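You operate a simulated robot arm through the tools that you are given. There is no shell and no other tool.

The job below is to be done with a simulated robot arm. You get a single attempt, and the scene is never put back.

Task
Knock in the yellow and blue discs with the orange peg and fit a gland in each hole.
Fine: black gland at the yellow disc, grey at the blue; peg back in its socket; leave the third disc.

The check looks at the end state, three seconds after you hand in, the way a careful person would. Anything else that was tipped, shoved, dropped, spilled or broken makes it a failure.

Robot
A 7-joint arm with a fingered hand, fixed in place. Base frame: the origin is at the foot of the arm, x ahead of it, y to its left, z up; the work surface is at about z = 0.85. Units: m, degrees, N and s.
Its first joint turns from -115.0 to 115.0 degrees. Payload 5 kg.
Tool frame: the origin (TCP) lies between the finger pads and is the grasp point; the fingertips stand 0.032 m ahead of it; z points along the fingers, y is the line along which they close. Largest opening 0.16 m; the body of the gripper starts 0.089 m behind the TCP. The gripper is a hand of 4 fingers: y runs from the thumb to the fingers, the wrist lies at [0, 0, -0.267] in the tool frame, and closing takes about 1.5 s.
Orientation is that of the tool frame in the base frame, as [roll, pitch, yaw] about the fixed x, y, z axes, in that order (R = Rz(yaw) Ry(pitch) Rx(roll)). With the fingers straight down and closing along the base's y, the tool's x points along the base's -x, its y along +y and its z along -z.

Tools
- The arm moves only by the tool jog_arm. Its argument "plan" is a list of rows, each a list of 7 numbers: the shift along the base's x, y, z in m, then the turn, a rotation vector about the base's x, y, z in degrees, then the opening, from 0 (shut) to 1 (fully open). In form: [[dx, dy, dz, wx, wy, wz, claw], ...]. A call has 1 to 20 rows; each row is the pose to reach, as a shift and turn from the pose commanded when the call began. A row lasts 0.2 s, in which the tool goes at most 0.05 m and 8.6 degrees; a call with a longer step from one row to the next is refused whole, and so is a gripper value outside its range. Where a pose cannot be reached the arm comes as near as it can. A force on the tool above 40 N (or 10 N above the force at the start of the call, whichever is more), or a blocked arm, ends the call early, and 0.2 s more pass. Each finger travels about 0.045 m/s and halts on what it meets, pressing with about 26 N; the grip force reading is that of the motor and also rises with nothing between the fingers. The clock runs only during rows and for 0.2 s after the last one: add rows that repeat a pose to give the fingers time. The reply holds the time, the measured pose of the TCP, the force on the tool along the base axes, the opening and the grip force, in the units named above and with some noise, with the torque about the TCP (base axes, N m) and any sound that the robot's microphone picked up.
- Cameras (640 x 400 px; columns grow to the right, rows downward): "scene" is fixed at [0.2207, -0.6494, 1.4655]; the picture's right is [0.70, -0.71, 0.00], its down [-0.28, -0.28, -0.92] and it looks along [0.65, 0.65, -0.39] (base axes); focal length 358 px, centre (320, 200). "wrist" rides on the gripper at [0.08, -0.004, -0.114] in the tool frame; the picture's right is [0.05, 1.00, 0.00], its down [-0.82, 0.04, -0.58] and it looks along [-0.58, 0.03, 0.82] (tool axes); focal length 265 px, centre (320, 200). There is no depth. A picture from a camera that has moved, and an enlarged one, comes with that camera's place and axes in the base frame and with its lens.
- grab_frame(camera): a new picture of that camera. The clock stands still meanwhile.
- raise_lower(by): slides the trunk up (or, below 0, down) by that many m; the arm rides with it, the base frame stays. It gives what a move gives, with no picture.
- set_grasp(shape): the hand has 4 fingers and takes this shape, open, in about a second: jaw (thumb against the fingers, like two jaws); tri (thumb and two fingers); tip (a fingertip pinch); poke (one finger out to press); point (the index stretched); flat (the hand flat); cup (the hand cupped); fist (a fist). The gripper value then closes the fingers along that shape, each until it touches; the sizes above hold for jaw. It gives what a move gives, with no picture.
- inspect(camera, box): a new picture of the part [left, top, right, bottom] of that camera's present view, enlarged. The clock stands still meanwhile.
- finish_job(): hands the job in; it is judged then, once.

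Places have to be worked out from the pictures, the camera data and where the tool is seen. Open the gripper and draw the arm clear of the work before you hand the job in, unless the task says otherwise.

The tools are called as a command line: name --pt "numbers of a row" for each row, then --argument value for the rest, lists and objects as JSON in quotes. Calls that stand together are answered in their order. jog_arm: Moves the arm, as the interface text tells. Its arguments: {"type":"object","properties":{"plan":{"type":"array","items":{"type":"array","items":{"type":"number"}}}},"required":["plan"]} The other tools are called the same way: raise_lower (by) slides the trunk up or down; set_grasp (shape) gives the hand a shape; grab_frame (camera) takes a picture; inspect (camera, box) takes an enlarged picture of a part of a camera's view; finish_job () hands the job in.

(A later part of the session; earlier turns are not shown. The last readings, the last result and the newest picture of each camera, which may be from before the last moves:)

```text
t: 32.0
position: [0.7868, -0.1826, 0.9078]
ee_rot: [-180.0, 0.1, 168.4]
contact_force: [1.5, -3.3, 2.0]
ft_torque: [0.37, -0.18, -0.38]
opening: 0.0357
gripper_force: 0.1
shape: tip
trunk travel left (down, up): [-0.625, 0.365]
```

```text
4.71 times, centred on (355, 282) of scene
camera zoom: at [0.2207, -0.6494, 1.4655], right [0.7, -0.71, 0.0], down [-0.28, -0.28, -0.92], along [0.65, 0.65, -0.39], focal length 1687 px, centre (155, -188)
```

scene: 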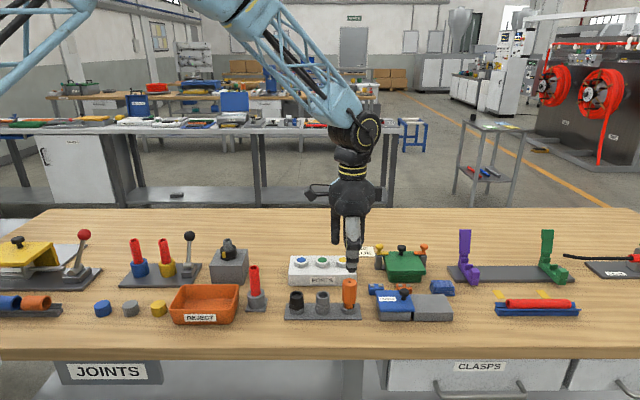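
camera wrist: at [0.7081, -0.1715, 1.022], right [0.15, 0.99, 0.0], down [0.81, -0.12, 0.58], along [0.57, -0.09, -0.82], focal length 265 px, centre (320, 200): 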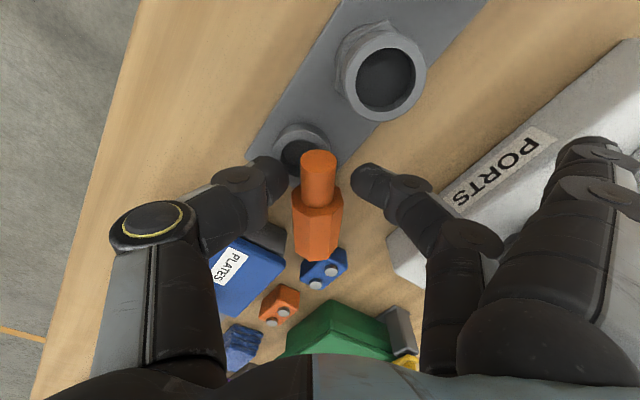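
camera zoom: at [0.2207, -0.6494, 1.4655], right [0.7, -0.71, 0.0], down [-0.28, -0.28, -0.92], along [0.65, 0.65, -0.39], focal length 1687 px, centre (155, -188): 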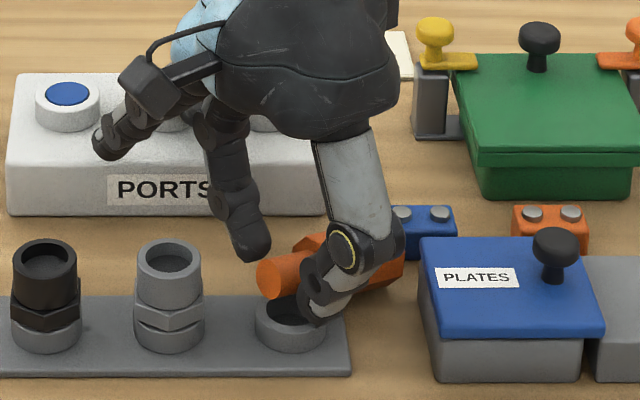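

There's a small side force, so the thumb tip is probably touching the socket ring. I'll raise 6 mm, then close on the shaft.

jog_arm --pt "0 0 0.006 0 0 0 0.26" --pt "0 0 0.006 0 0 0 0.26" --pt "0 0 0.006 0 0 0 0.2" --pt "0 0 0.006 0 0 0 0.16" --pt "0 0 0.006 0 0 0 0.12" --pt "0 0 0.006 0 0 0 0.08" --pt "0 0 0.006 0 0 0 0.08"

grab_frame --camera "wrist"

inspect --camera "scene" --box '[320, 240, 390, 325]'

```text
t: 33.6
position: [0.7865, -0.1824, 0.9129]
ee_rot: [180.0, 0.0, 168.5]
contact_force: [0.7, 0.2, 0.3]
ft_torque: [0.02, 0.0, 0.0]
opening: 0.0136
gripper_force: 0.0
shape: tip
trunk travel left (down, up): [-0.625, 0.365]
```

```text
taken
camera wrist: at [0.7078, -0.1707, 1.027], right [0.15, 0.99, 0.0], down [0.81, -0.12, 0.58], along [0.57, -0.09, -0.82], focal length 265 px, centre (320, 200)
```

wrist: 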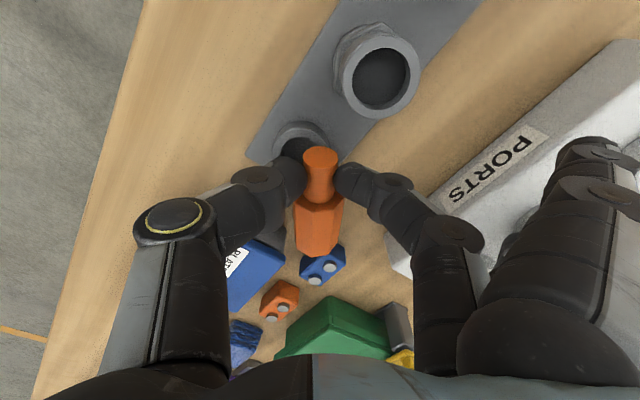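

```text
4.71 times, centred on (355, 282) of scene
camera zoom: at [0.2207, -0.6494, 1.4655], right [0.7, -0.71, 0.0], down [-0.28, -0.28, -0.92], along [0.65, 0.65, -0.39], focal length 1687 px, centre (155, -188)
```

zoom: 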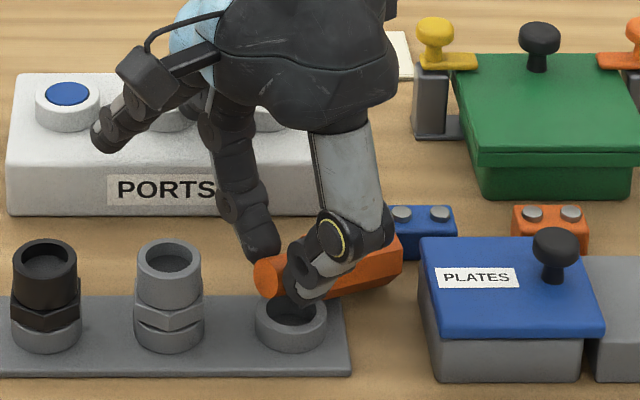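

Fingers are nearly on the shaft. I'll close fully and hold.

jog_arm --pt "0 0 0 0 0 0 0.05" --pt "0 0 0 0 0 0 0.02" --pt "0 0 0 0 0 0 0" --pt "0 0 0 0 0 0 0" --pt "0 0 0 0 0 0 0"

grab_frame --camera "wrist"

inspect --camera "scene" --box '[320, 240, 390, 325]'

```text
t: 34.8
position: [0.7877, -0.183, 0.9128]
ee_rot: [-180.0, 0.0, 168.6]
contact_force: [-0.3, 0.3, -0.4]
ft_torque: [0.09, -0.04, 0.02]
opening: 0.0101
gripper_force: 26.2
shape: tip
trunk travel left (down, up): [-0.625, 0.365]
```

```text
taken
camera wrist: at [0.7078, -0.1706, 1.027], right [0.15, 0.99, 0.0], down [0.81, -0.12, 0.58], along [0.57, -0.09, -0.82], focal length 265 px, centre (320, 200)
```

wrist: 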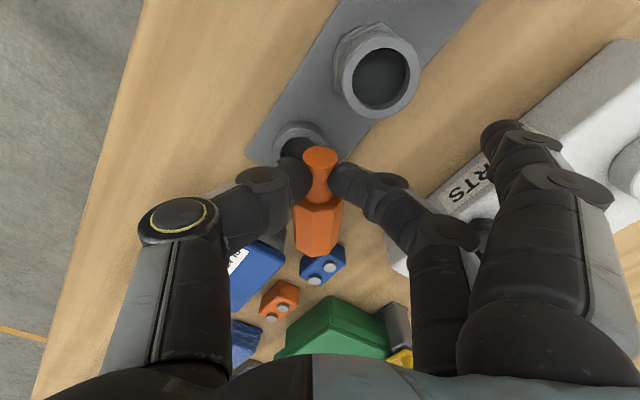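

```text
4.71 times, centred on (355, 282) of scene
camera zoom: at [0.2207, -0.6494, 1.4655], right [0.7, -0.71, 0.0], down [-0.28, -0.28, -0.92], along [0.65, 0.65, -0.39], focal length 1687 px, centre (155, -188)
```

zoom: 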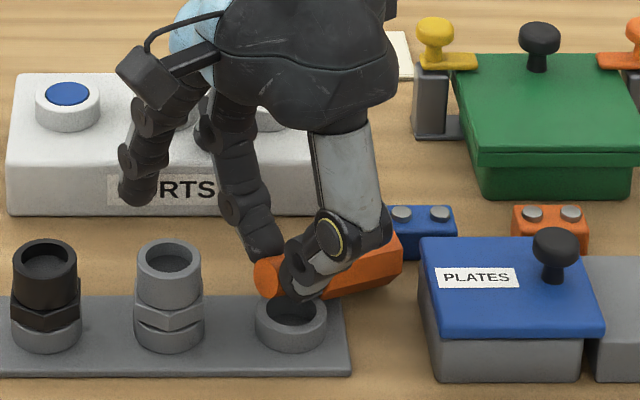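

The peg is gripped at 26 N and hasn't shifted. I'll lift slowly and see whether it holds its angle or swings.

jog_arm --pt "0 0 0.01 0 0 0 0" --pt "-0.005 0 0.02 0 0 0 0" --pt "-0.01 0 0.035 0 0 0 0" --pt "-0.02 0 0.05 0 0 0 0" --pt "-0.02 0 0.07 0 0 0 0" --pt "-0.02 0 0.09 0 0 0 0"

grab_frame --camera "wrist"

inspect --camera "scene" --box '[310, 220, 400, 325]'

```text
t: 36.2
position: [0.7665, -0.1784, 1.0035]
ee_rot: [179.9, -0.1, 168.5]
contact_force: [-0.8, -0.7, -1.1]
ft_torque: [-0.02, -0.02, -0.01]
opening: 0.0101
gripper_force: 25.5
shape: tip
trunk travel left (down, up): [-0.625, 0.365]
```

```text
taken
camera wrist: at [0.6869, -0.1666, 1.1187], right [0.15, 0.99, 0.0], down [0.81, -0.12, 0.58], along [0.57, -0.09, -0.82], focal length 265 px, centre (320, 200)
```

wrist: 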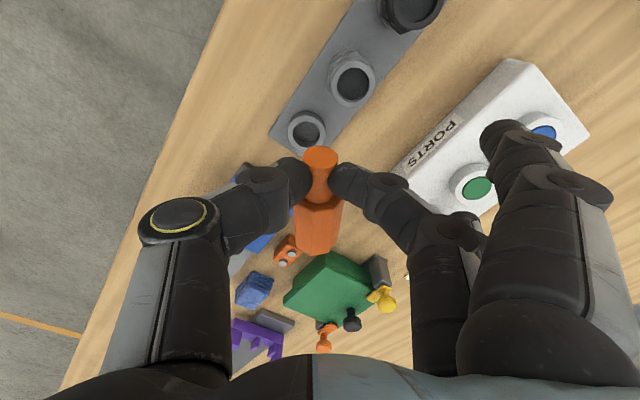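

```text
3.81 times, centred on (355, 272) of scene
camera zoom: at [0.2207, -0.6494, 1.4655], right [0.7, -0.71, 0.0], down [-0.28, -0.28, -0.92], along [0.65, 0.65, -0.39], focal length 1365 px, centre (187, -76)
```

zoom: 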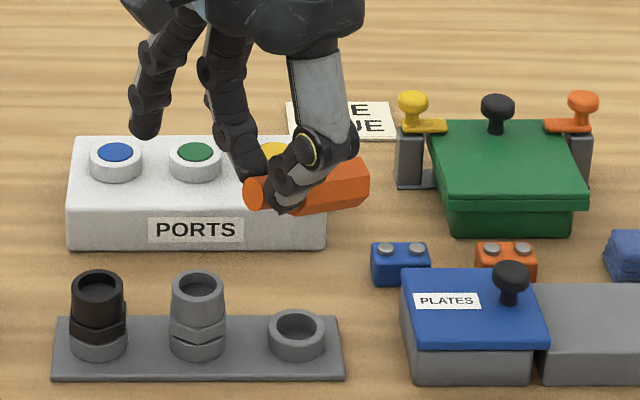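

The pinch on the shaft holds firmly and the PLATES box and brick stay put. I'll carry the peg over to the free strip in front of the rack and lower it until the handle just touches the table.

jog_arm --pt "-0.03 -0.004 0 0 0 0 0" --pt "-0.06 -0.008 0 0 0 0 0" --pt "-0.09 -0.012 0 0 0 0 0" --pt "-0.12 -0.016 0 0 0 0 0" --pt "-0.128 -0.016 -0.02 0 0 0 0" --pt "-0.128 -0.016 -0.05 0 0 0 0" --pt "-0.128 -0.016 -0.075 0 0 0 0" --pt "-0.128 -0.016 -0.085 0 0 0 0" --pt "-0.128 -0.016 -0.085 0 0 0 0"

grab_frame --camera "wrist"

inspect --camera "scene" --box '[250, 240, 360, 360]'

```text
t: 38.2
position: [0.6371, -0.1927, 0.92]
ee_rot: [180.0, 0.0, 168.7]
contact_force: [-1.0, -0.1, 0.8]
ft_torque: [0.06, -0.03, 0.0]
opening: 0.0103
gripper_force: 25.8
shape: tip
trunk travel left (down, up): [-0.625, 0.365]
```

```text
taken
camera wrist: at [0.5569, -0.1808, 1.0346], right [0.15, 0.99, 0.0], down [0.81, -0.12, 0.58], along [0.57, -0.08, -0.82], focal length 265 px, centre (320, 200)
```

wrist: 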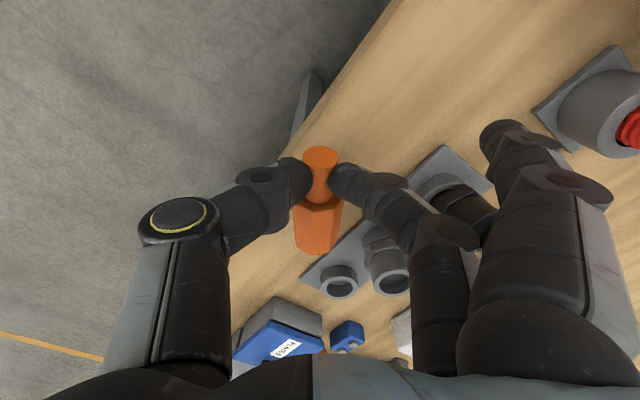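

```text
3.33 times, centred on (305, 300) of scene
camera zoom: at [0.2207, -0.6494, 1.4655], right [0.7, -0.71, 0.0], down [-0.28, -0.28, -0.92], along [0.65, 0.65, -0.39], focal length 1195 px, centre (370, -133)
```

zoom: 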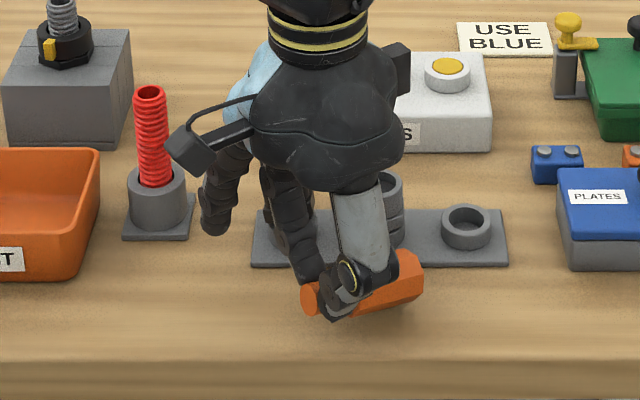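

The peg is over the strip about 3 cm inside the table edge, and nothing is touching. I'll lower the last centimetre, release slightly, and rise away.

jog_arm --pt "0 0 -0.006 0 0 0 0" --pt "0 0 -0.01 0 0 0 0" --pt "0 0 -0.01 0 0 0 0.06" --pt "0 0 -0.01 0 0 0 0.12" --pt "0 0 -0.01 0 0 0 0.18" --pt "0 0 -0.01 0 0 0 0.24" --pt "0 0 -0.01 0 0 0 0.24" --pt "0 0 0.01 0 0 0 0.24" --pt "0 0 0.04 0 0 0 0.26" --pt "0 0 0.08 0 0 0 0.3" --pt "0 0 0.12 0 0 0 0.3"

grab_frame --camera "wrist"

inspect --camera "scene" --box '[250, 240, 360, 360]'

```text
t: 40.6
position: [0.6381, -0.1902, 1.0407]
ee_rot: [180.0, 0.0, 168.7]
contact_force: [0.1, 0.3, 0.0]
ft_torque: [-0.01, -0.01, -0.01]
opening: 0.0474
gripper_force: 0.0
shape: tip
trunk travel left (down, up): [-0.625, 0.365]
```

```text
taken
camera wrist: at [0.5595, -0.1801, 1.1548], right [0.15, 0.99, 0.0], down [0.81, -0.12, 0.58], along [0.57, -0.09, -0.82], focal length 265 px, centre (320, 200)
```

wrist: 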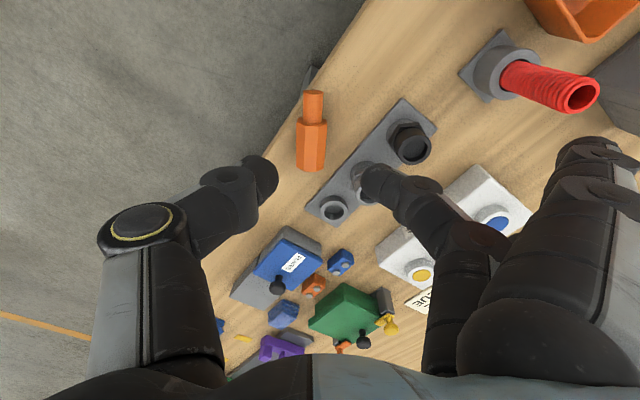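

```text
3.33 times, centred on (305, 300) of scene
camera zoom: at [0.2207, -0.6494, 1.4655], right [0.7, -0.71, 0.0], down [-0.28, -0.28, -0.92], along [0.65, 0.65, -0.39], focal length 1195 px, centre (370, -133)
```

zoom: 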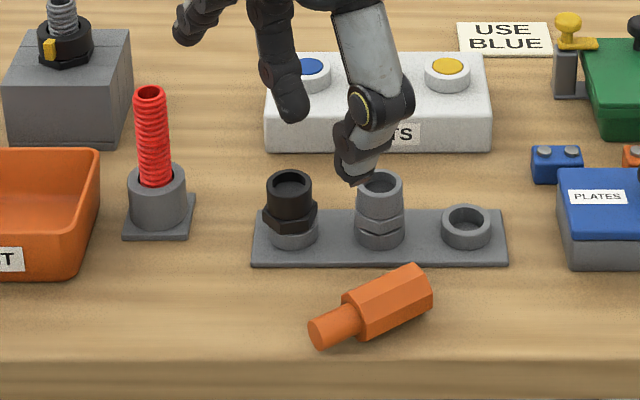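

The peg is lying safely on the strip with its handle centre near (0.681, -0.209). Before gripping it I'll switch to jaw and test in the air whether the hand can pitch about 78° to point outward, which it must do to stand the peg up.

set_grasp --shape "jaw"

jog_arm --pt "0.006 0 0.005 -1.55 -7.64 0 0.5" --pt "0.012 0 0.01 -3.1 -15.3 0 0.5" --pt "0.018 0 0.015 -4.66 -22.9 0 0.5" --pt "0.024 0 0.02 -6.2 -30.6 0 0.5" --pt "0.03 0 0.025 -7.76 -38.2 0 0.5" --pt "0.036 0 0.03 -9.3 -45.9 0 0.5" --pt "0.042 0 0.03 -10.9 -53.5 0 0.5" --pt "0.048 0 0.03 -12.4 -61.2 0 0.5" --pt "0.054 0 0.03 -14 -68.8 0 0.5" --pt "0.06 0 0.03 -15.5 -76.4 0 0.5" --pt "0.06 0 0.03 -15.5 -76.4 0 0.5"

grab_frame --camera "scene"

grab_frame --camera "wrist"

```text
t: 41.5
position: [0.64, -0.1928, 1.04]
ee_rot: [-179.9, -0.1, 168.5]
contact_force: [0.3, -1.1, -0.9]
ft_torque: [-0.03, -0.05, 0.02]
opening: 0.1599
gripper_force: 0.1
shape: jaw
trunk travel left (down, up): [-0.625, 0.365]
```

```text
t: 43.9
position: [0.6993, -0.1961, 1.0674]
ee_rot: [-180.0, 78.0, 168.5]
contact_force: [-0.7, -0.7, -0.1]
ft_torque: [0.01, -0.05, -0.01]
opening: 0.0806
gripper_force: 0.0
shape: jaw
trunk travel left (down, up): [-0.625, 0.365]
```

```text
taken
```

scene: 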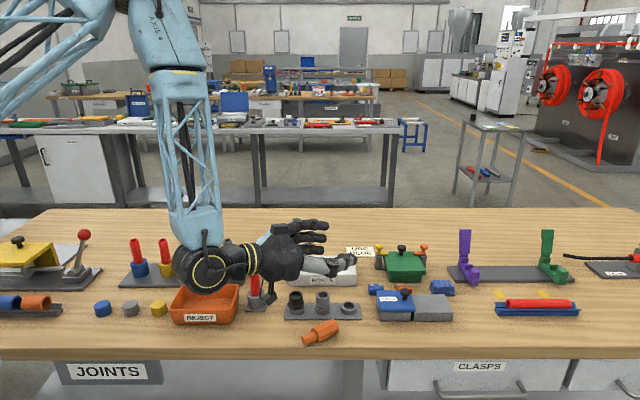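

```text
taken
camera wrist: at [0.5738, -0.1752, 1.0142], right [0.19, 0.98, -0.05], down [-0.38, 0.12, 0.92], along [0.91, -0.15, 0.39], focal length 265 px, centre (320, 200)
```

wrist: 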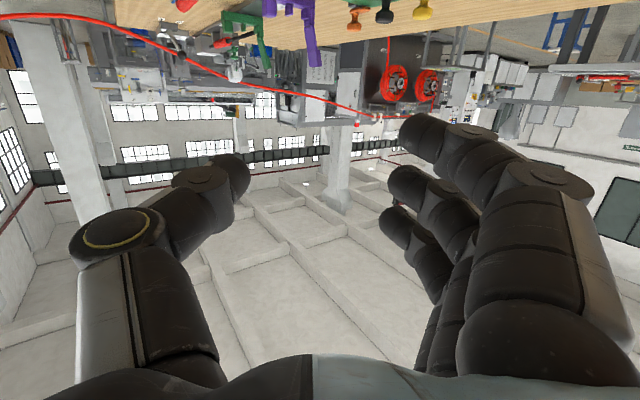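

The hand can reach that pose with the camera still clear of the table. I'll switch to tri, rotate back to 12° past vertical, and hover above the handle.

set_grasp --shape "tri"

jog_arm --pt "-0.001 -0.002 0 1.63 8.02 0 0.7" --pt "-0.002 -0.004 0 3.26 16.04 0 0.6" --pt "-0.003 -0.006 0 4.89 24.06 0 0.5" --pt "-0.004 -0.008 0 6.52 32.08 0 0.5" --pt "-0.005 -0.01 0 8.15 40.1 0 0.5" --pt "-0.006 -0.012 0 9.78 48.12 0 0.5" --pt "-0.007 -0.014 0 11.41 56.14 0 0.5" --pt "-0.008 -0.016 0 13.04 64.16 0 0.5" --pt "-0.009 -0.018 0 14.67 72.18 0 0.5" --pt "-0.0093 -0.019 0 16.3 80.2 0 0.5" --pt "-0.0093 -0.019 -0.02 17.9 88.2 0 0.5" --pt "-0.0093 -0.019 -0.06 17.9 88.2 0 0.5" --pt "-0.0093 -0.019 -0.09 17.9 88.2 0 0.5" --pt "-0.0093 -0.019 -0.09 17.9 88.2 0 0.5"

grab_frame --camera "wrist"

inspect --camera "scene" --box '[250, 240, 360, 360]'

```text
t: 44.8
position: [0.701, -0.1958, 1.0685]
ee_rot: [180.0, 78.0, 168.5]
contact_force: [0.5, 0.1, -1.5]
ft_torque: [0.01, 0.0, -0.02]
opening: 0.1599
gripper_force: 0.1
shape: tri
trunk travel left (down, up): [-0.625, 0.365]
```

```text
t: 47.8
position: [0.6916, -0.216, 0.9766]
ee_rot: [180.0, -12.1, 168.5]
contact_force: [-0.2, 1.0, 0.2]
ft_torque: [-0.01, 0.02, -0.02]
opening: 0.0801
gripper_force: 0.1
shape: tri
trunk travel left (down, up): [-0.625, 0.365]
```

```text
taken
camera wrist: at [0.6368, -0.2089, 1.1051], right [0.15, 0.99, 0.01], down [0.91, -0.14, 0.39], along [0.39, -0.05, -0.92], focal length 265 px, centre (320, 200)
```

wrist: 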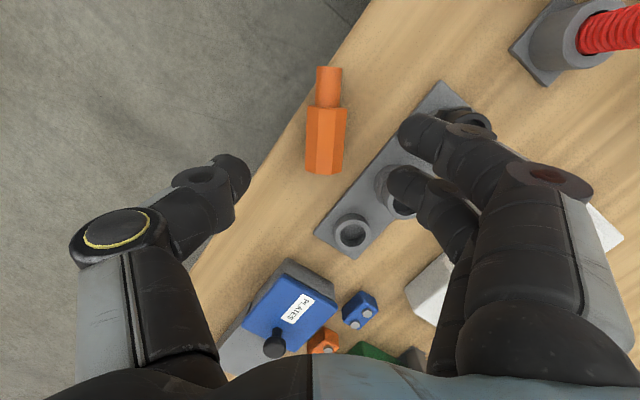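

```text
3.33 times, centred on (305, 300) of scene
camera zoom: at [0.2207, -0.6494, 1.4655], right [0.7, -0.71, 0.0], down [-0.28, -0.28, -0.92], along [0.65, 0.65, -0.39], focal length 1195 px, centre (370, -133)
```

zoom: 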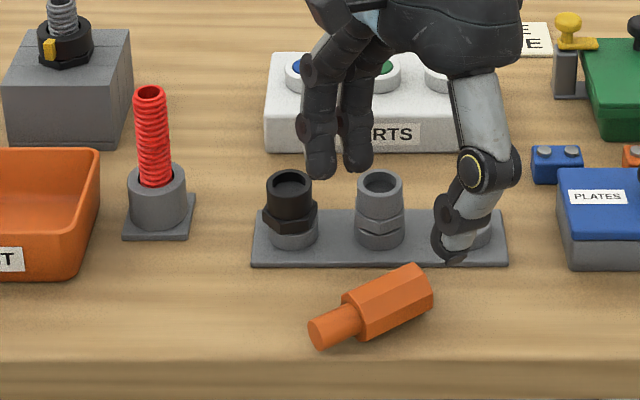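

At this spot the finger knuckles would come down too close to the grey gland. I'll pick the peg up by its shaft again with the tip pinch and set it down about 6 cm further right along the strip, where there's room.

jog_arm --pt "-0.015 0.004 0.02 -1.2 -5.88 0 0.5" --pt "-0.035 0.01 0.03 -2.39 -11.76 0 0.5" --pt "-0.055 0.017 0.03 -2.39 -11.76 0 0.5" --pt "-0.055 0.017 0.03 -2.39 -11.76 0 0.5"

set_grasp --shape "tip"

jog_arm --pt "0 0 0 0 0 0 0.7" --pt "0 0 0 0 0 0 0.5" --pt "0 0 0 0 0 0 0.36" --pt "0 0 0 0 0 0 0.36" --pt "0 0 0 0 0 0 0.36" --pt "0 0 0 0 0 0 0.36" --pt "0 0 0 0 0 0 0.36"

grab_frame --camera "wrist"

```text
t: 48.8
position: [0.6355, -0.1981, 1.0078]
ee_rot: [179.9, 0.0, 168.6]
contact_force: [-0.8, -0.6, -0.5]
ft_torque: [0.0, 0.02, 0.0]
opening: 0.0801
gripper_force: 0.0
shape: tri
trunk travel left (down, up): [-0.625, 0.365]
```

```text
t: 49.7
position: [0.6354, -0.1985, 1.0078]
ee_rot: [-179.9, 0.0, 168.5]
contact_force: [0.6, -0.6, -0.4]
ft_torque: [0.01, 0.02, -0.01]
opening: 0.16
gripper_force: 0.1
shape: tip
trunk travel left (down, up): [-0.625, 0.365]
```

```text
t: 51.3
position: [0.6331, -0.1984, 1.0069]
ee_rot: [-180.0, 0.0, 168.5]
contact_force: [-0.3, 0.1, 0.2]
ft_torque: [-0.02, -0.04, 0.01]
opening: 0.0584
gripper_force: 0.0
shape: tip
trunk travel left (down, up): [-0.625, 0.365]
```

```text
taken
camera wrist: at [0.5556, -0.187, 1.1218], right [0.15, 0.99, 0.0], down [0.81, -0.12, 0.58], along [0.57, -0.09, -0.82], focal length 265 px, centre (320, 200)
```

wrist: 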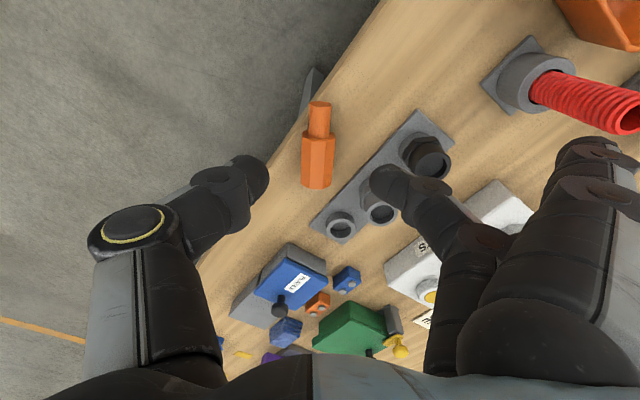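

The pinch is aligned with the shaft. I'll descend, close and lift.

jog_arm --pt "0 0 -0.035 0 0 0 0.36" --pt "0 0 -0.07 0 0 0 0.36" --pt "0 0 -0.095 0 0 0 0.36" --pt "0 0 -0.112 0 0 0 0.36" --pt "0 0 -0.112 0 0 0 0.28" --pt "0 0 -0.112 0 0 0 0.2" --pt "0 0 -0.112 0 0 0 0.12" --pt "0 0 -0.112 0 0 0 0.06" --pt "0 0 -0.112 0 0 0 0" --pt "0 0 -0.112 0 0 0 0" --pt "0 0 -0.112 0 0 0 0" --pt "0 0 -0.112 0 0 0 0"

grab_frame --camera "wrist"

inspect --camera "scene" --box '[250, 240, 360, 360]'

```text
t: 53.9
position: [0.6345, -0.1971, 0.8974]
ee_rot: [180.0, 0.1, 168.5]
contact_force: [-0.9, 3.1, 11.1]
ft_torque: [1.28, -0.63, 0.31]
opening: 0.0098
gripper_force: 26.1
shape: tip
trunk travel left (down, up): [-0.625, 0.365]
```

```text
taken
camera wrist: at [0.5549, -0.1854, 1.011], right [0.15, 0.99, 0.0], down [0.81, -0.12, 0.58], along [0.57, -0.09, -0.82], focal length 265 px, centre (320, 200)
```

wrist: 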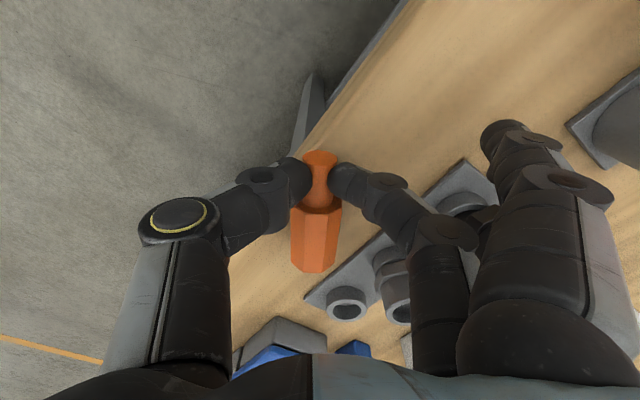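

```text
3.33 times, centred on (305, 300) of scene
camera zoom: at [0.2207, -0.6494, 1.4655], right [0.7, -0.71, 0.0], down [-0.28, -0.28, -0.92], along [0.65, 0.65, -0.39], focal length 1195 px, centre (370, -133)
```

zoom: 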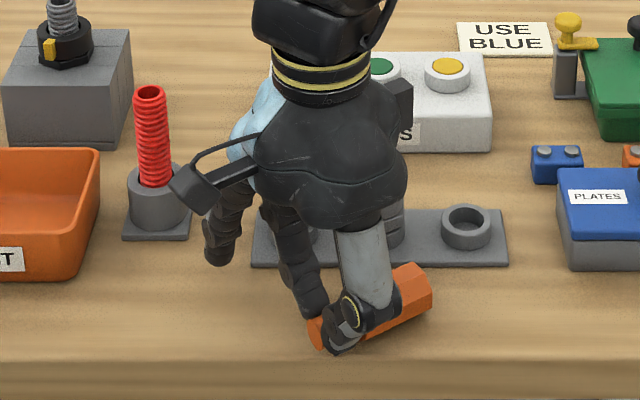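

The grip is firm at 26 N. The spare index finger seems to be pressing lightly on the table, so I'll lift straight up.

jog_arm --pt "0 0 0.015 0 0 0 0" --pt "0 0 0.03 0 0 0 0" --pt "0 0 0.05 0 0 0 0" --pt "0 0 0.07 0 0 0 0" --pt "0 0 0.09 0 0 0 0"

grab_frame --camera "wrist"

inspect --camera "scene" --box '[250, 220, 370, 340]'

```text
t: 55.1
position: [0.6363, -0.1978, 0.9868]
ee_rot: [-180.0, 0.1, 168.6]
contact_force: [0.1, 0.1, 0.6]
ft_torque: [0.02, -0.03, -0.01]
opening: 0.0065
gripper_force: 26.3
shape: tip
trunk travel left (down, up): [-0.625, 0.365]
```

```text
taken
camera wrist: at [0.556, -0.1867, 1.1003], right [0.15, 0.99, 0.0], down [0.81, -0.12, 0.58], along [0.57, -0.09, -0.82], focal length 265 px, centre (320, 200)
```

wrist: 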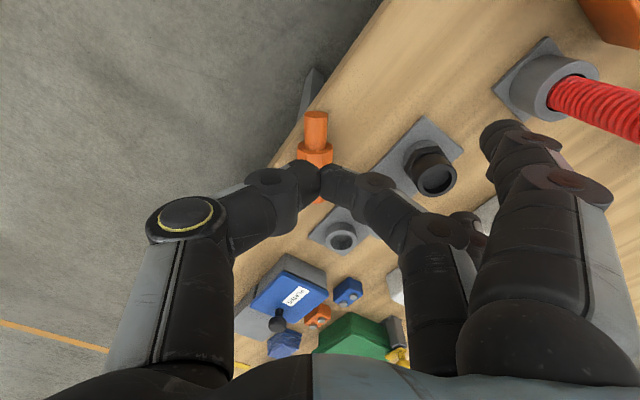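

```text
3.33 times, centred on (310, 280) of scene
camera zoom: at [0.2207, -0.6494, 1.4655], right [0.7, -0.71, 0.0], down [-0.28, -0.28, -0.92], along [0.65, 0.65, -0.39], focal length 1195 px, centre (353, -67)
```

zoom: 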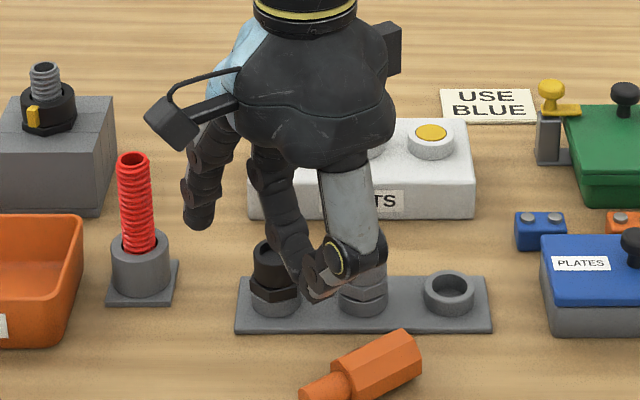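

The pinch slipped off the shaft because the spare index finger stopped on the table, and the peg stayed where it was. I'll use tri instead, where the index stays with the others, and grip the handle next to its shoulder. That spot keeps the fingers between the two glands.

set_grasp --shape "tri"

jog_arm --pt "0.018 -0.006 0.01 0 0 0 0.7" --pt "0.036 -0.011 0.01 0 0 0 0.5" --pt "0.036 -0.011 0.01 0 0 0 0.34" --pt "0.036 -0.011 0.01 0 0 0 0.34" --pt "0.036 -0.011 0.01 0 0 0 0.34" --pt "0.036 -0.011 0.01 0 0 0 0.34" --pt "0.036 -0.011 0.01 0 0 0 0.34"

grab_frame --camera "wrist"

inspect --camera "scene" --box '[250, 220, 370, 340]'

```text
t: 56.0
position: [0.6366, -0.1994, 0.985]
ee_rot: [-180.0, 0.0, 168.5]
contact_force: [0.1, -0.9, 0.4]
ft_torque: [0.02, 0.03, 0.02]
opening: 0.1602
gripper_force: 0.0
shape: tri
trunk travel left (down, up): [-0.625, 0.365]
```

```text
t: 57.6
position: [0.6711, -0.2095, 0.9965]
ee_rot: [-180.0, -0.1, 168.4]
contact_force: [0.1, 0.4, -0.4]
ft_torque: [-0.01, 0.02, -0.01]
opening: 0.0551
gripper_force: 0.0
shape: tri
trunk travel left (down, up): [-0.625, 0.365]
```

```text
taken
camera wrist: at [0.5925, -0.1976, 1.1107], right [0.15, 0.99, 0.0], down [0.81, -0.12, 0.58], along [0.57, -0.09, -0.82], focal length 265 px, centre (320, 200)
```

wrist: 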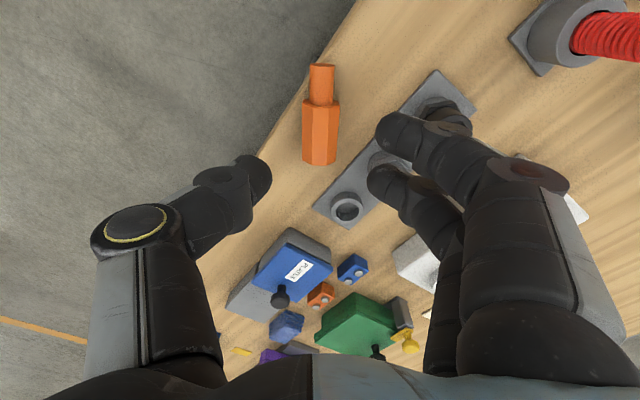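

```text
3.33 times, centred on (310, 280) of scene
camera zoom: at [0.2207, -0.6494, 1.4655], right [0.7, -0.71, 0.0], down [-0.28, -0.28, -0.92], along [0.65, 0.65, -0.39], focal length 1195 px, centre (353, -67)
```

zoom: 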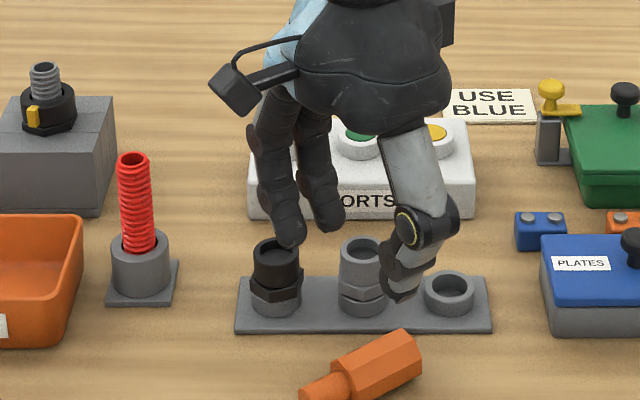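

The hand is centred on the handle about 14 mm from the shoulder. I'll descend to z ≈ 0.893 and close.

jog_arm --pt "0 0 -0.03 0 0 0 0.34" --pt "0 0 -0.06 0 0 0 0.34" --pt "0 0 -0.085 0 0 0 0.34" --pt "0 0 -0.104 0 0 0 0.34" --pt "0 0 -0.104 0 0 0 0.34"

inspect --camera "scene" --box '[250, 240, 360, 360]'

grab_frame --camera "wrist"

```text
t: 58.8
position: [0.6724, -0.2069, 0.8913]
ee_rot: [179.9, 0.0, 168.5]
contact_force: [-0.1, -0.2, 0.1]
ft_torque: [0.01, -0.02, 0.01]
opening: 0.0549
gripper_force: 0.0
shape: tri
trunk travel left (down, up): [-0.625, 0.365]
```

```text
3.33 times, centred on (305, 300) of scene
camera zoom: at [0.2207, -0.6494, 1.4655], right [0.7, -0.71, 0.0], down [-0.28, -0.28, -0.92], along [0.65, 0.65, -0.39], focal length 1195 px, centre (370, -133)
```

zoom: 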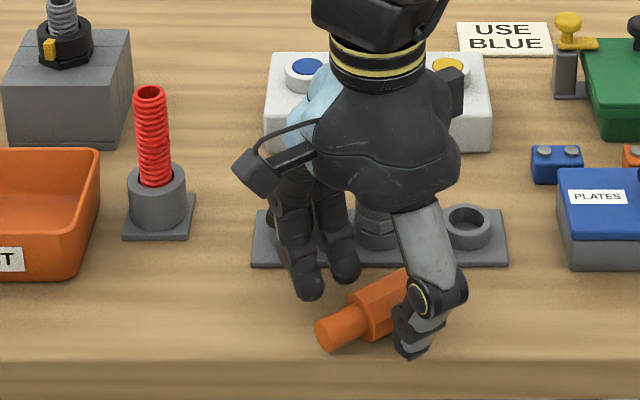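

```text
taken
camera wrist: at [0.593, -0.1953, 1.0071], right [0.15, 0.99, 0.0], down [0.81, -0.12, 0.58], along [0.57, -0.09, -0.82], focal length 265 px, centre (320, 200)
```

wrist: 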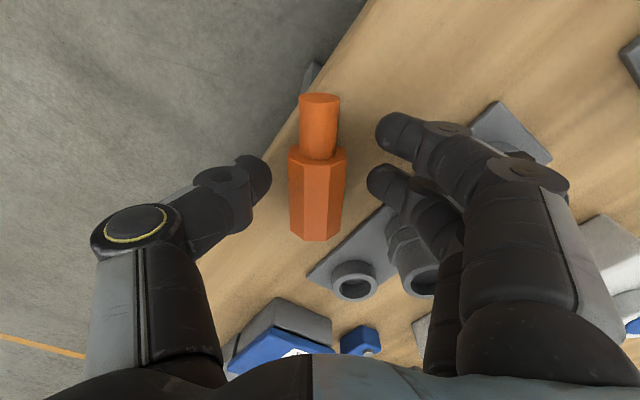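

There's no contact and the fingers straddle the handle. I'll close and hold.

jog_arm --pt "0 0 0 0 0 0 0.28" --pt "0 0 0 0 0 0 0.22" --pt "0 0 0 0 0 0 0.16" --pt "0 0 0 0 0 0 0.1" --pt "0 0 0 0 0 0 0.04" --pt "0 0 0 0 0 0 0" --pt "0 0 0 0 0 0 0" --pt "0 0 0 0 0 0 0"

inspect --camera "scene" --box '[250, 240, 360, 360]'

grab_frame --camera "wrist"

```text
t: 60.6
position: [0.6727, -0.2068, 0.8917]
ee_rot: [179.9, 0.0, 168.4]
contact_force: [0.4, 0.8, -0.1]
ft_torque: [-0.01, 0.0, 0.02]
opening: 0.0239
gripper_force: 25.5
shape: tri
trunk travel left (down, up): [-0.625, 0.365]
```

```text
3.33 times, centred on (305, 300) of scene
camera zoom: at [0.2207, -0.6494, 1.4655], right [0.7, -0.71, 0.0], down [-0.28, -0.28, -0.92], along [0.65, 0.65, -0.39], focal length 1195 px, centre (370, -133)
```

zoom: 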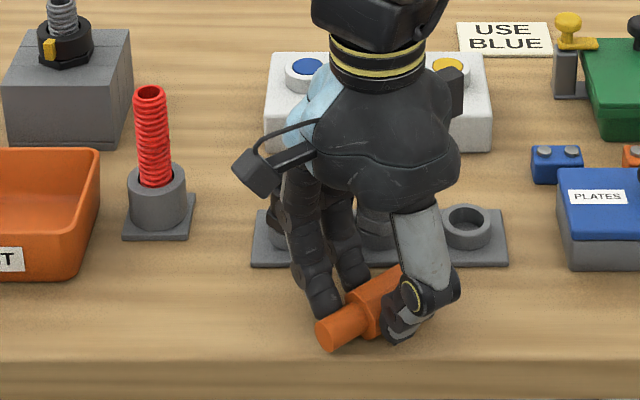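

```text
taken
camera wrist: at [0.5929, -0.1952, 1.0071], right [0.15, 0.99, 0.0], down [0.81, -0.12, 0.58], along [0.57, -0.09, -0.82], focal length 265 px, centre (320, 200)
```

wrist: 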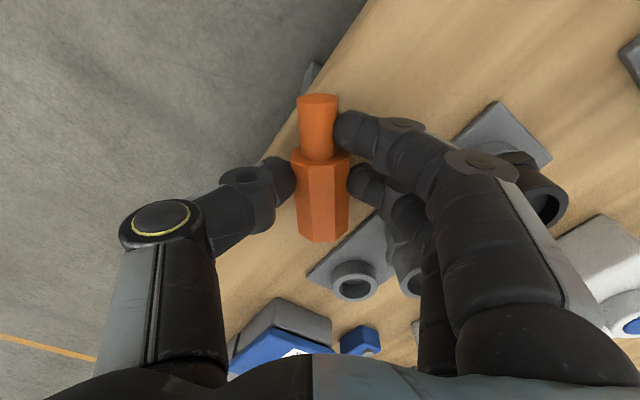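

That's a solid grip on the handle. I'll lift, shift 6–7 cm right along the strip and look.

jog_arm --pt "0 0 0.02 0 0 0 0" --pt "0 0 0.05 0 0 0 0" --pt "0 0 0.08 0 0 0 0" --pt "0.015 -0.015 0.09 0 0 0 0" --pt "0.03 -0.03 0.09 0 0 0 0" --pt "0.045 -0.047 0.09 0 0 0 0" --pt "0.045 -0.047 0.09 0 0 0 0"

inspect --camera "scene" --box '[270, 220, 400, 350]'

grab_frame --camera "wrist"

```text
t: 62.2
position: [0.7156, -0.2561, 0.9813]
ee_rot: [-180.0, -0.2, 168.6]
contact_force: [0.1, 0.0, -0.4]
ft_torque: [0.0, 0.03, -0.02]
opening: 0.0235
gripper_force: 26.4
shape: tri
trunk travel left (down, up): [-0.625, 0.365]
```

```text
3.08 times, centred on (335, 285) of scene
camera zoom: at [0.2207, -0.6494, 1.4655], right [0.7, -0.71, 0.0], down [-0.28, -0.28, -0.92], along [0.65, 0.65, -0.39], focal length 1103 px, centre (274, -62)
```

zoom: 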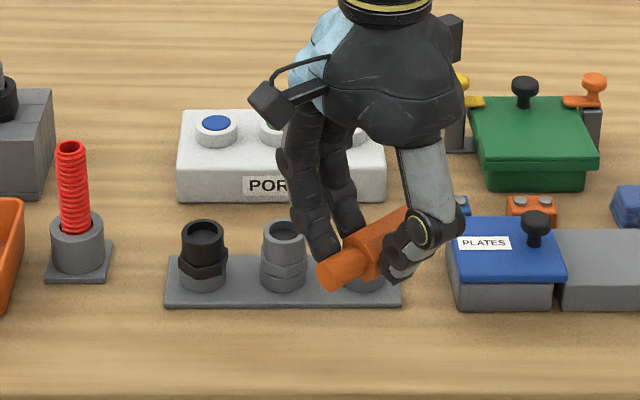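

```text
taken
camera wrist: at [0.6368, -0.2447, 1.0962], right [0.15, 0.99, 0.0], down [0.81, -0.12, 0.58], along [0.57, -0.09, -0.82], focal length 265 px, centre (320, 200)
```

wrist: 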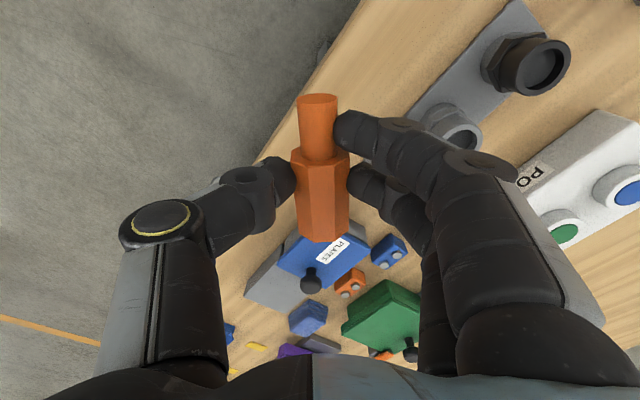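

The peg is held rigidly. I'll lower it to the same height at the new spot, release and rise.

jog_arm --pt "0 0 -0.03 0 0 0 0" --pt "0 0 -0.06 0 0 0 0" --pt "0 0 -0.08 0 0 0 0" --pt "0 0 -0.088 0 0 0 0" --pt "0 0 -0.088 0 0 0 0.1" --pt "0 0 -0.088 0 0 0 0.2" --pt "0 0 -0.088 0 0 0 0.3" --pt "0 0 -0.088 0 0 0 0.38" --pt "0 0 -0.088 0 0 0 0.38" --pt "0 0 -0.06 0 0 0 0.38" --pt "0 0 -0.02 0 0 0 0.38" --pt "0 0 0.02 0 0 0 0.38"

inspect --camera "scene" --box '[270, 220, 400, 350]'

grab_frame --camera "wrist"

```text
t: 64.8
position: [0.7166, -0.2545, 1.0003]
ee_rot: [-180.0, -0.1, 168.6]
contact_force: [-0.3, 0.0, -0.4]
ft_torque: [-0.03, -0.01, 0.03]
opening: 0.0602
gripper_force: 0.0
shape: tri
trunk travel left (down, up): [-0.625, 0.365]
```

```text
3.08 times, centred on (335, 285) of scene
camera zoom: at [0.2207, -0.6494, 1.4655], right [0.7, -0.71, 0.0], down [-0.28, -0.28, -0.92], along [0.65, 0.65, -0.39], focal length 1103 px, centre (274, -62)
```

zoom: 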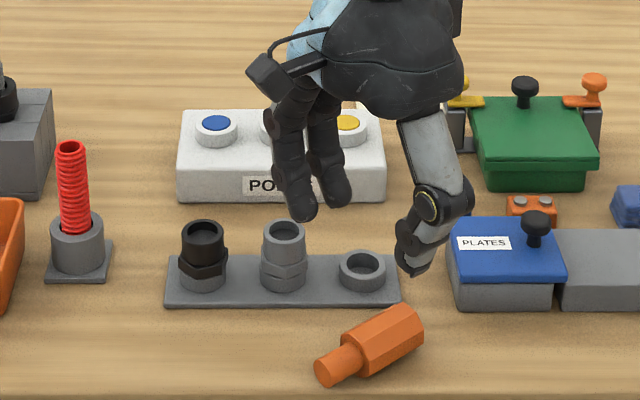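

```text
taken
camera wrist: at [0.6371, -0.2428, 1.1145], right [0.15, 0.99, 0.0], down [0.81, -0.12, 0.58], along [0.57, -0.08, -0.82], focal length 265 px, centre (320, 200)
```

wrist: 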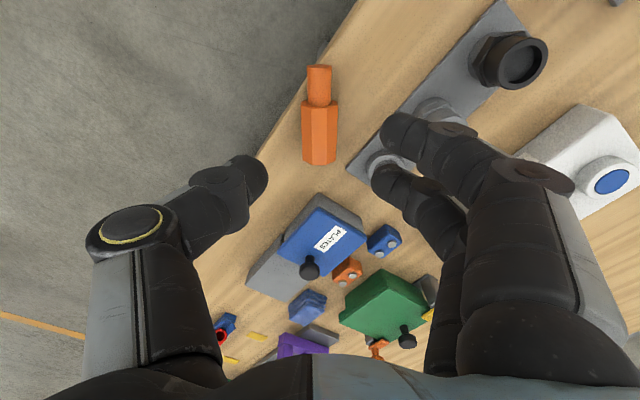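

The peg now lies clear of everything. I'll tilt the hand 15° and come down on the end half of the handle.

jog_arm --pt "0.015 -0.004 0 1.5 7.35 0 0.34" --pt "0.0295 -0.0088 0 2.99 14.7 0 0.31" --pt "0.0295 -0.0088 -0.02 2.99 14.7 0 0.31" --pt "0.0295 -0.0088 -0.05 2.99 14.7 0 0.31" --pt "0.0295 -0.0088 -0.07 2.99 14.7 0 0.31" --pt "0.0295 -0.0088 -0.07 2.99 14.7 0 0.31"

inspect --camera "scene" --box '[290, 230, 400, 350]'

grab_frame --camera "wrist"

```text
t: 66.2
position: [0.7458, -0.2672, 0.9334]
ee_rot: [-180.0, -15.0, 168.5]
contact_force: [-0.5, 1.2, -0.3]
ft_torque: [-0.01, 0.0, -0.02]
opening: 0.0501
gripper_force: 0.0
shape: tri
trunk travel left (down, up): [-0.625, 0.365]
```

```text
3.33 times, centred on (345, 290) of scene
camera zoom: at [0.2207, -0.6494, 1.4655], right [0.7, -0.71, 0.0], down [-0.28, -0.28, -0.92], along [0.65, 0.65, -0.39], focal length 1195 px, centre (237, -100)
```

zoom: 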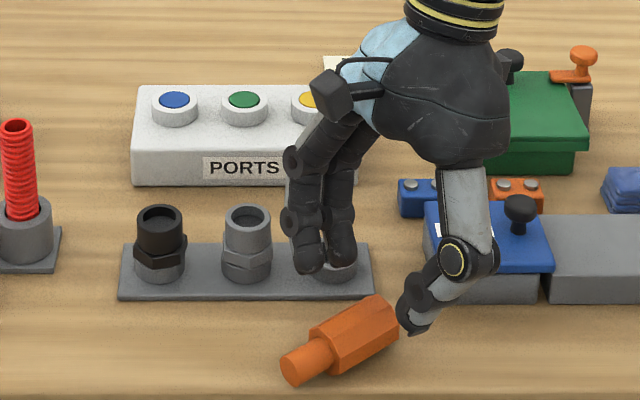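

```text
taken
camera wrist: at [0.6974, -0.2617, 1.0638], right [0.15, 0.99, 0.01], down [0.93, -0.14, 0.35], along [0.34, -0.04, -0.94], focal length 265 px, centre (320, 200)
```

wrist: 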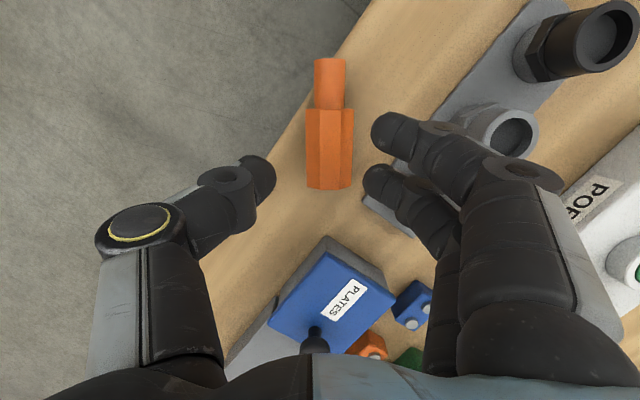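

Alignment is good within a few millimetres. I'll shift 3 mm toward the fingers, go down the last 4 cm and close.

jog_arm --pt "0.0006 0.0035 -0.01 0 0 0 0.33" --pt "0.0006 0.0035 -0.025 0 0 0 0.33" --pt "0.0006 0.0035 -0.04 0 0 0 0.33" --pt "0.0006 0.0035 -0.04 0 0 0 0.28" --pt "0.0006 0.0035 -0.04 0 0 0 0.22" --pt "0.0006 0.0035 -0.04 0 0 0 0.16" --pt "0.0006 0.0035 -0.04 0 0 0 0.1" --pt "0.0006 0.0035 -0.04 0 0 0 0.05" --pt "0.0006 0.0035 -0.04 0 0 0 0" --pt "0.0006 0.0035 -0.04 0 0 0 0" --pt "0.0006 0.0035 -0.04 0 0 0 0"

inspect --camera "scene" --box '[290, 230, 400, 350]'

grab_frame --camera "wrist"

```text
t: 68.6
position: [0.745, -0.2625, 0.8938]
ee_rot: [-180.0, -15.0, 168.5]
contact_force: [0.0, 1.2, 1.2]
ft_torque: [0.04, 0.02, -0.03]
opening: 0.0248
gripper_force: 25.7
shape: tri
trunk travel left (down, up): [-0.625, 0.365]
```

```text
3.33 times, centred on (345, 290) of scene
camera zoom: at [0.2207, -0.6494, 1.4655], right [0.7, -0.71, 0.0], down [-0.28, -0.28, -0.92], along [0.65, 0.65, -0.39], focal length 1195 px, centre (237, -100)
```

zoom: 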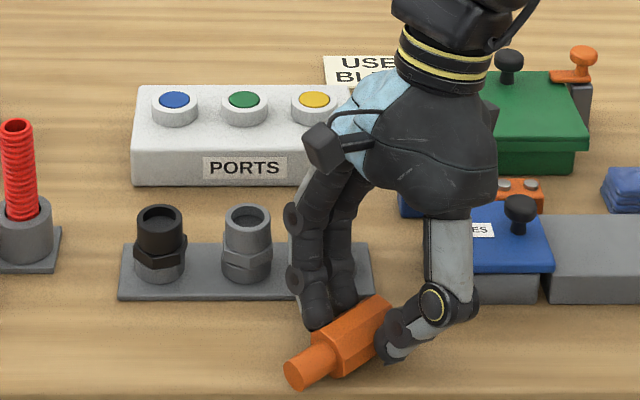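

```text
taken
camera wrist: at [0.697, -0.2569, 1.0244], right [0.15, 0.99, 0.01], down [0.93, -0.14, 0.35], along [0.34, -0.04, -0.94], focal length 265 px, centre (320, 200)
```

wrist: 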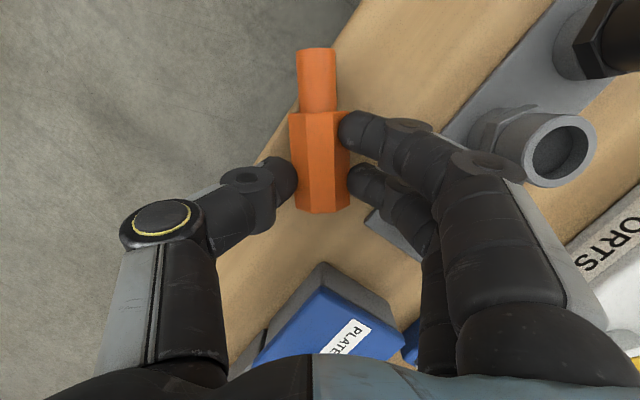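

I have a good three-point hold. I'll lift clear and pitch the hand back 90° about the closing axis so the shaft points straight down.

jog_arm --pt "0 0 0.03 0 0 0 0" --pt "-0.01 0.015 0.07 0 0 0 0" --pt "-0.025 0.035 0.11 0 0 0 0" --pt "-0.04 0.055 0.145 0 0 0 0" --pt "-0.045 0.068 0.166 -1.63 -8.02 0 0" --pt "-0.045 0.068 0.166 -3.26 -16.04 0 0" --pt "-0.045 0.068 0.166 -4.89 -24.06 0 0" --pt "-0.045 0.068 0.166 -6.52 -32.08 0 0" --pt "-0.045 0.068 0.166 -8.15 -40.1 0 0" --pt "-0.045 0.068 0.166 -9.78 -48.12 0 0" --pt "-0.045 0.068 0.166 -11.41 -56.14 0 0" --pt "-0.045 0.068 0.166 -13.04 -64.16 0 0" --pt "-0.045 0.068 0.166 -14.67 -72.18 0 0" --pt "-0.045 0.068 0.166 -16.3 -80.2 0 0" --pt "-0.045 0.068 0.166 -17.9 -88.2 0 0" --pt "-0.045 0.068 0.166 -17.9 -88.2 0 0"

grab_frame --camera "scene"

inspect --camera "scene" --box '[250, 200, 380, 330]'

grab_frame --camera "wrist"

```text
t: 72.0
position: [0.7003, -0.1945, 1.0581]
ee_rot: [-180.0, 75.0, 168.6]
contact_force: [0.0, -1.2, -0.4]
ft_torque: [0.05, 0.02, -0.01]
opening: 0.0243
gripper_force: 25.8
shape: tri
trunk travel left (down, up): [-0.625, 0.365]
```

```text
taken
```

scene: 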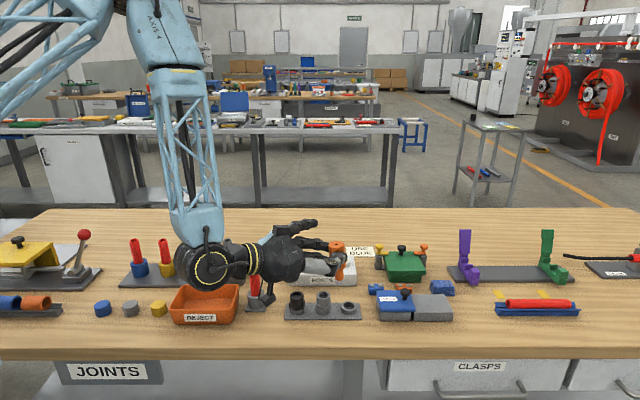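

```text
3.08 times, centred on (315, 265) of scene
camera zoom: at [0.2207, -0.6494, 1.4655], right [0.7, -0.71, 0.0], down [-0.28, -0.28, -0.92], along [0.65, 0.65, -0.39], focal length 1103 px, centre (335, 0)
```

zoom: 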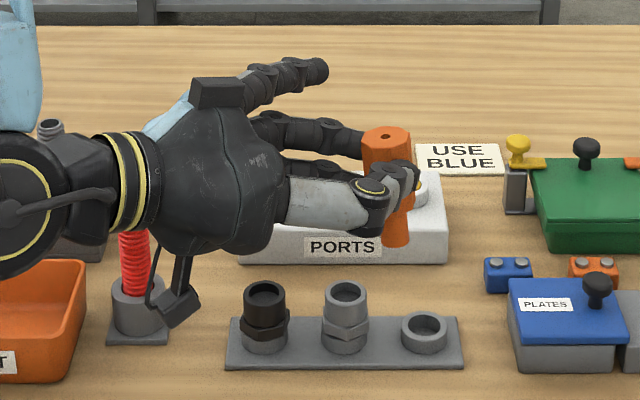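

```text
taken
camera wrist: at [0.5723, -0.1724, 1.01], right [0.19, 0.98, -0.05], down [-0.33, 0.11, 0.94], along [0.93, -0.16, 0.35], focal length 265 px, centre (320, 200)
```

wrist: 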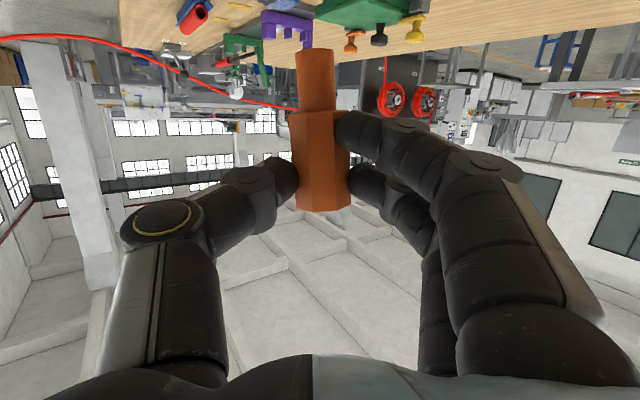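

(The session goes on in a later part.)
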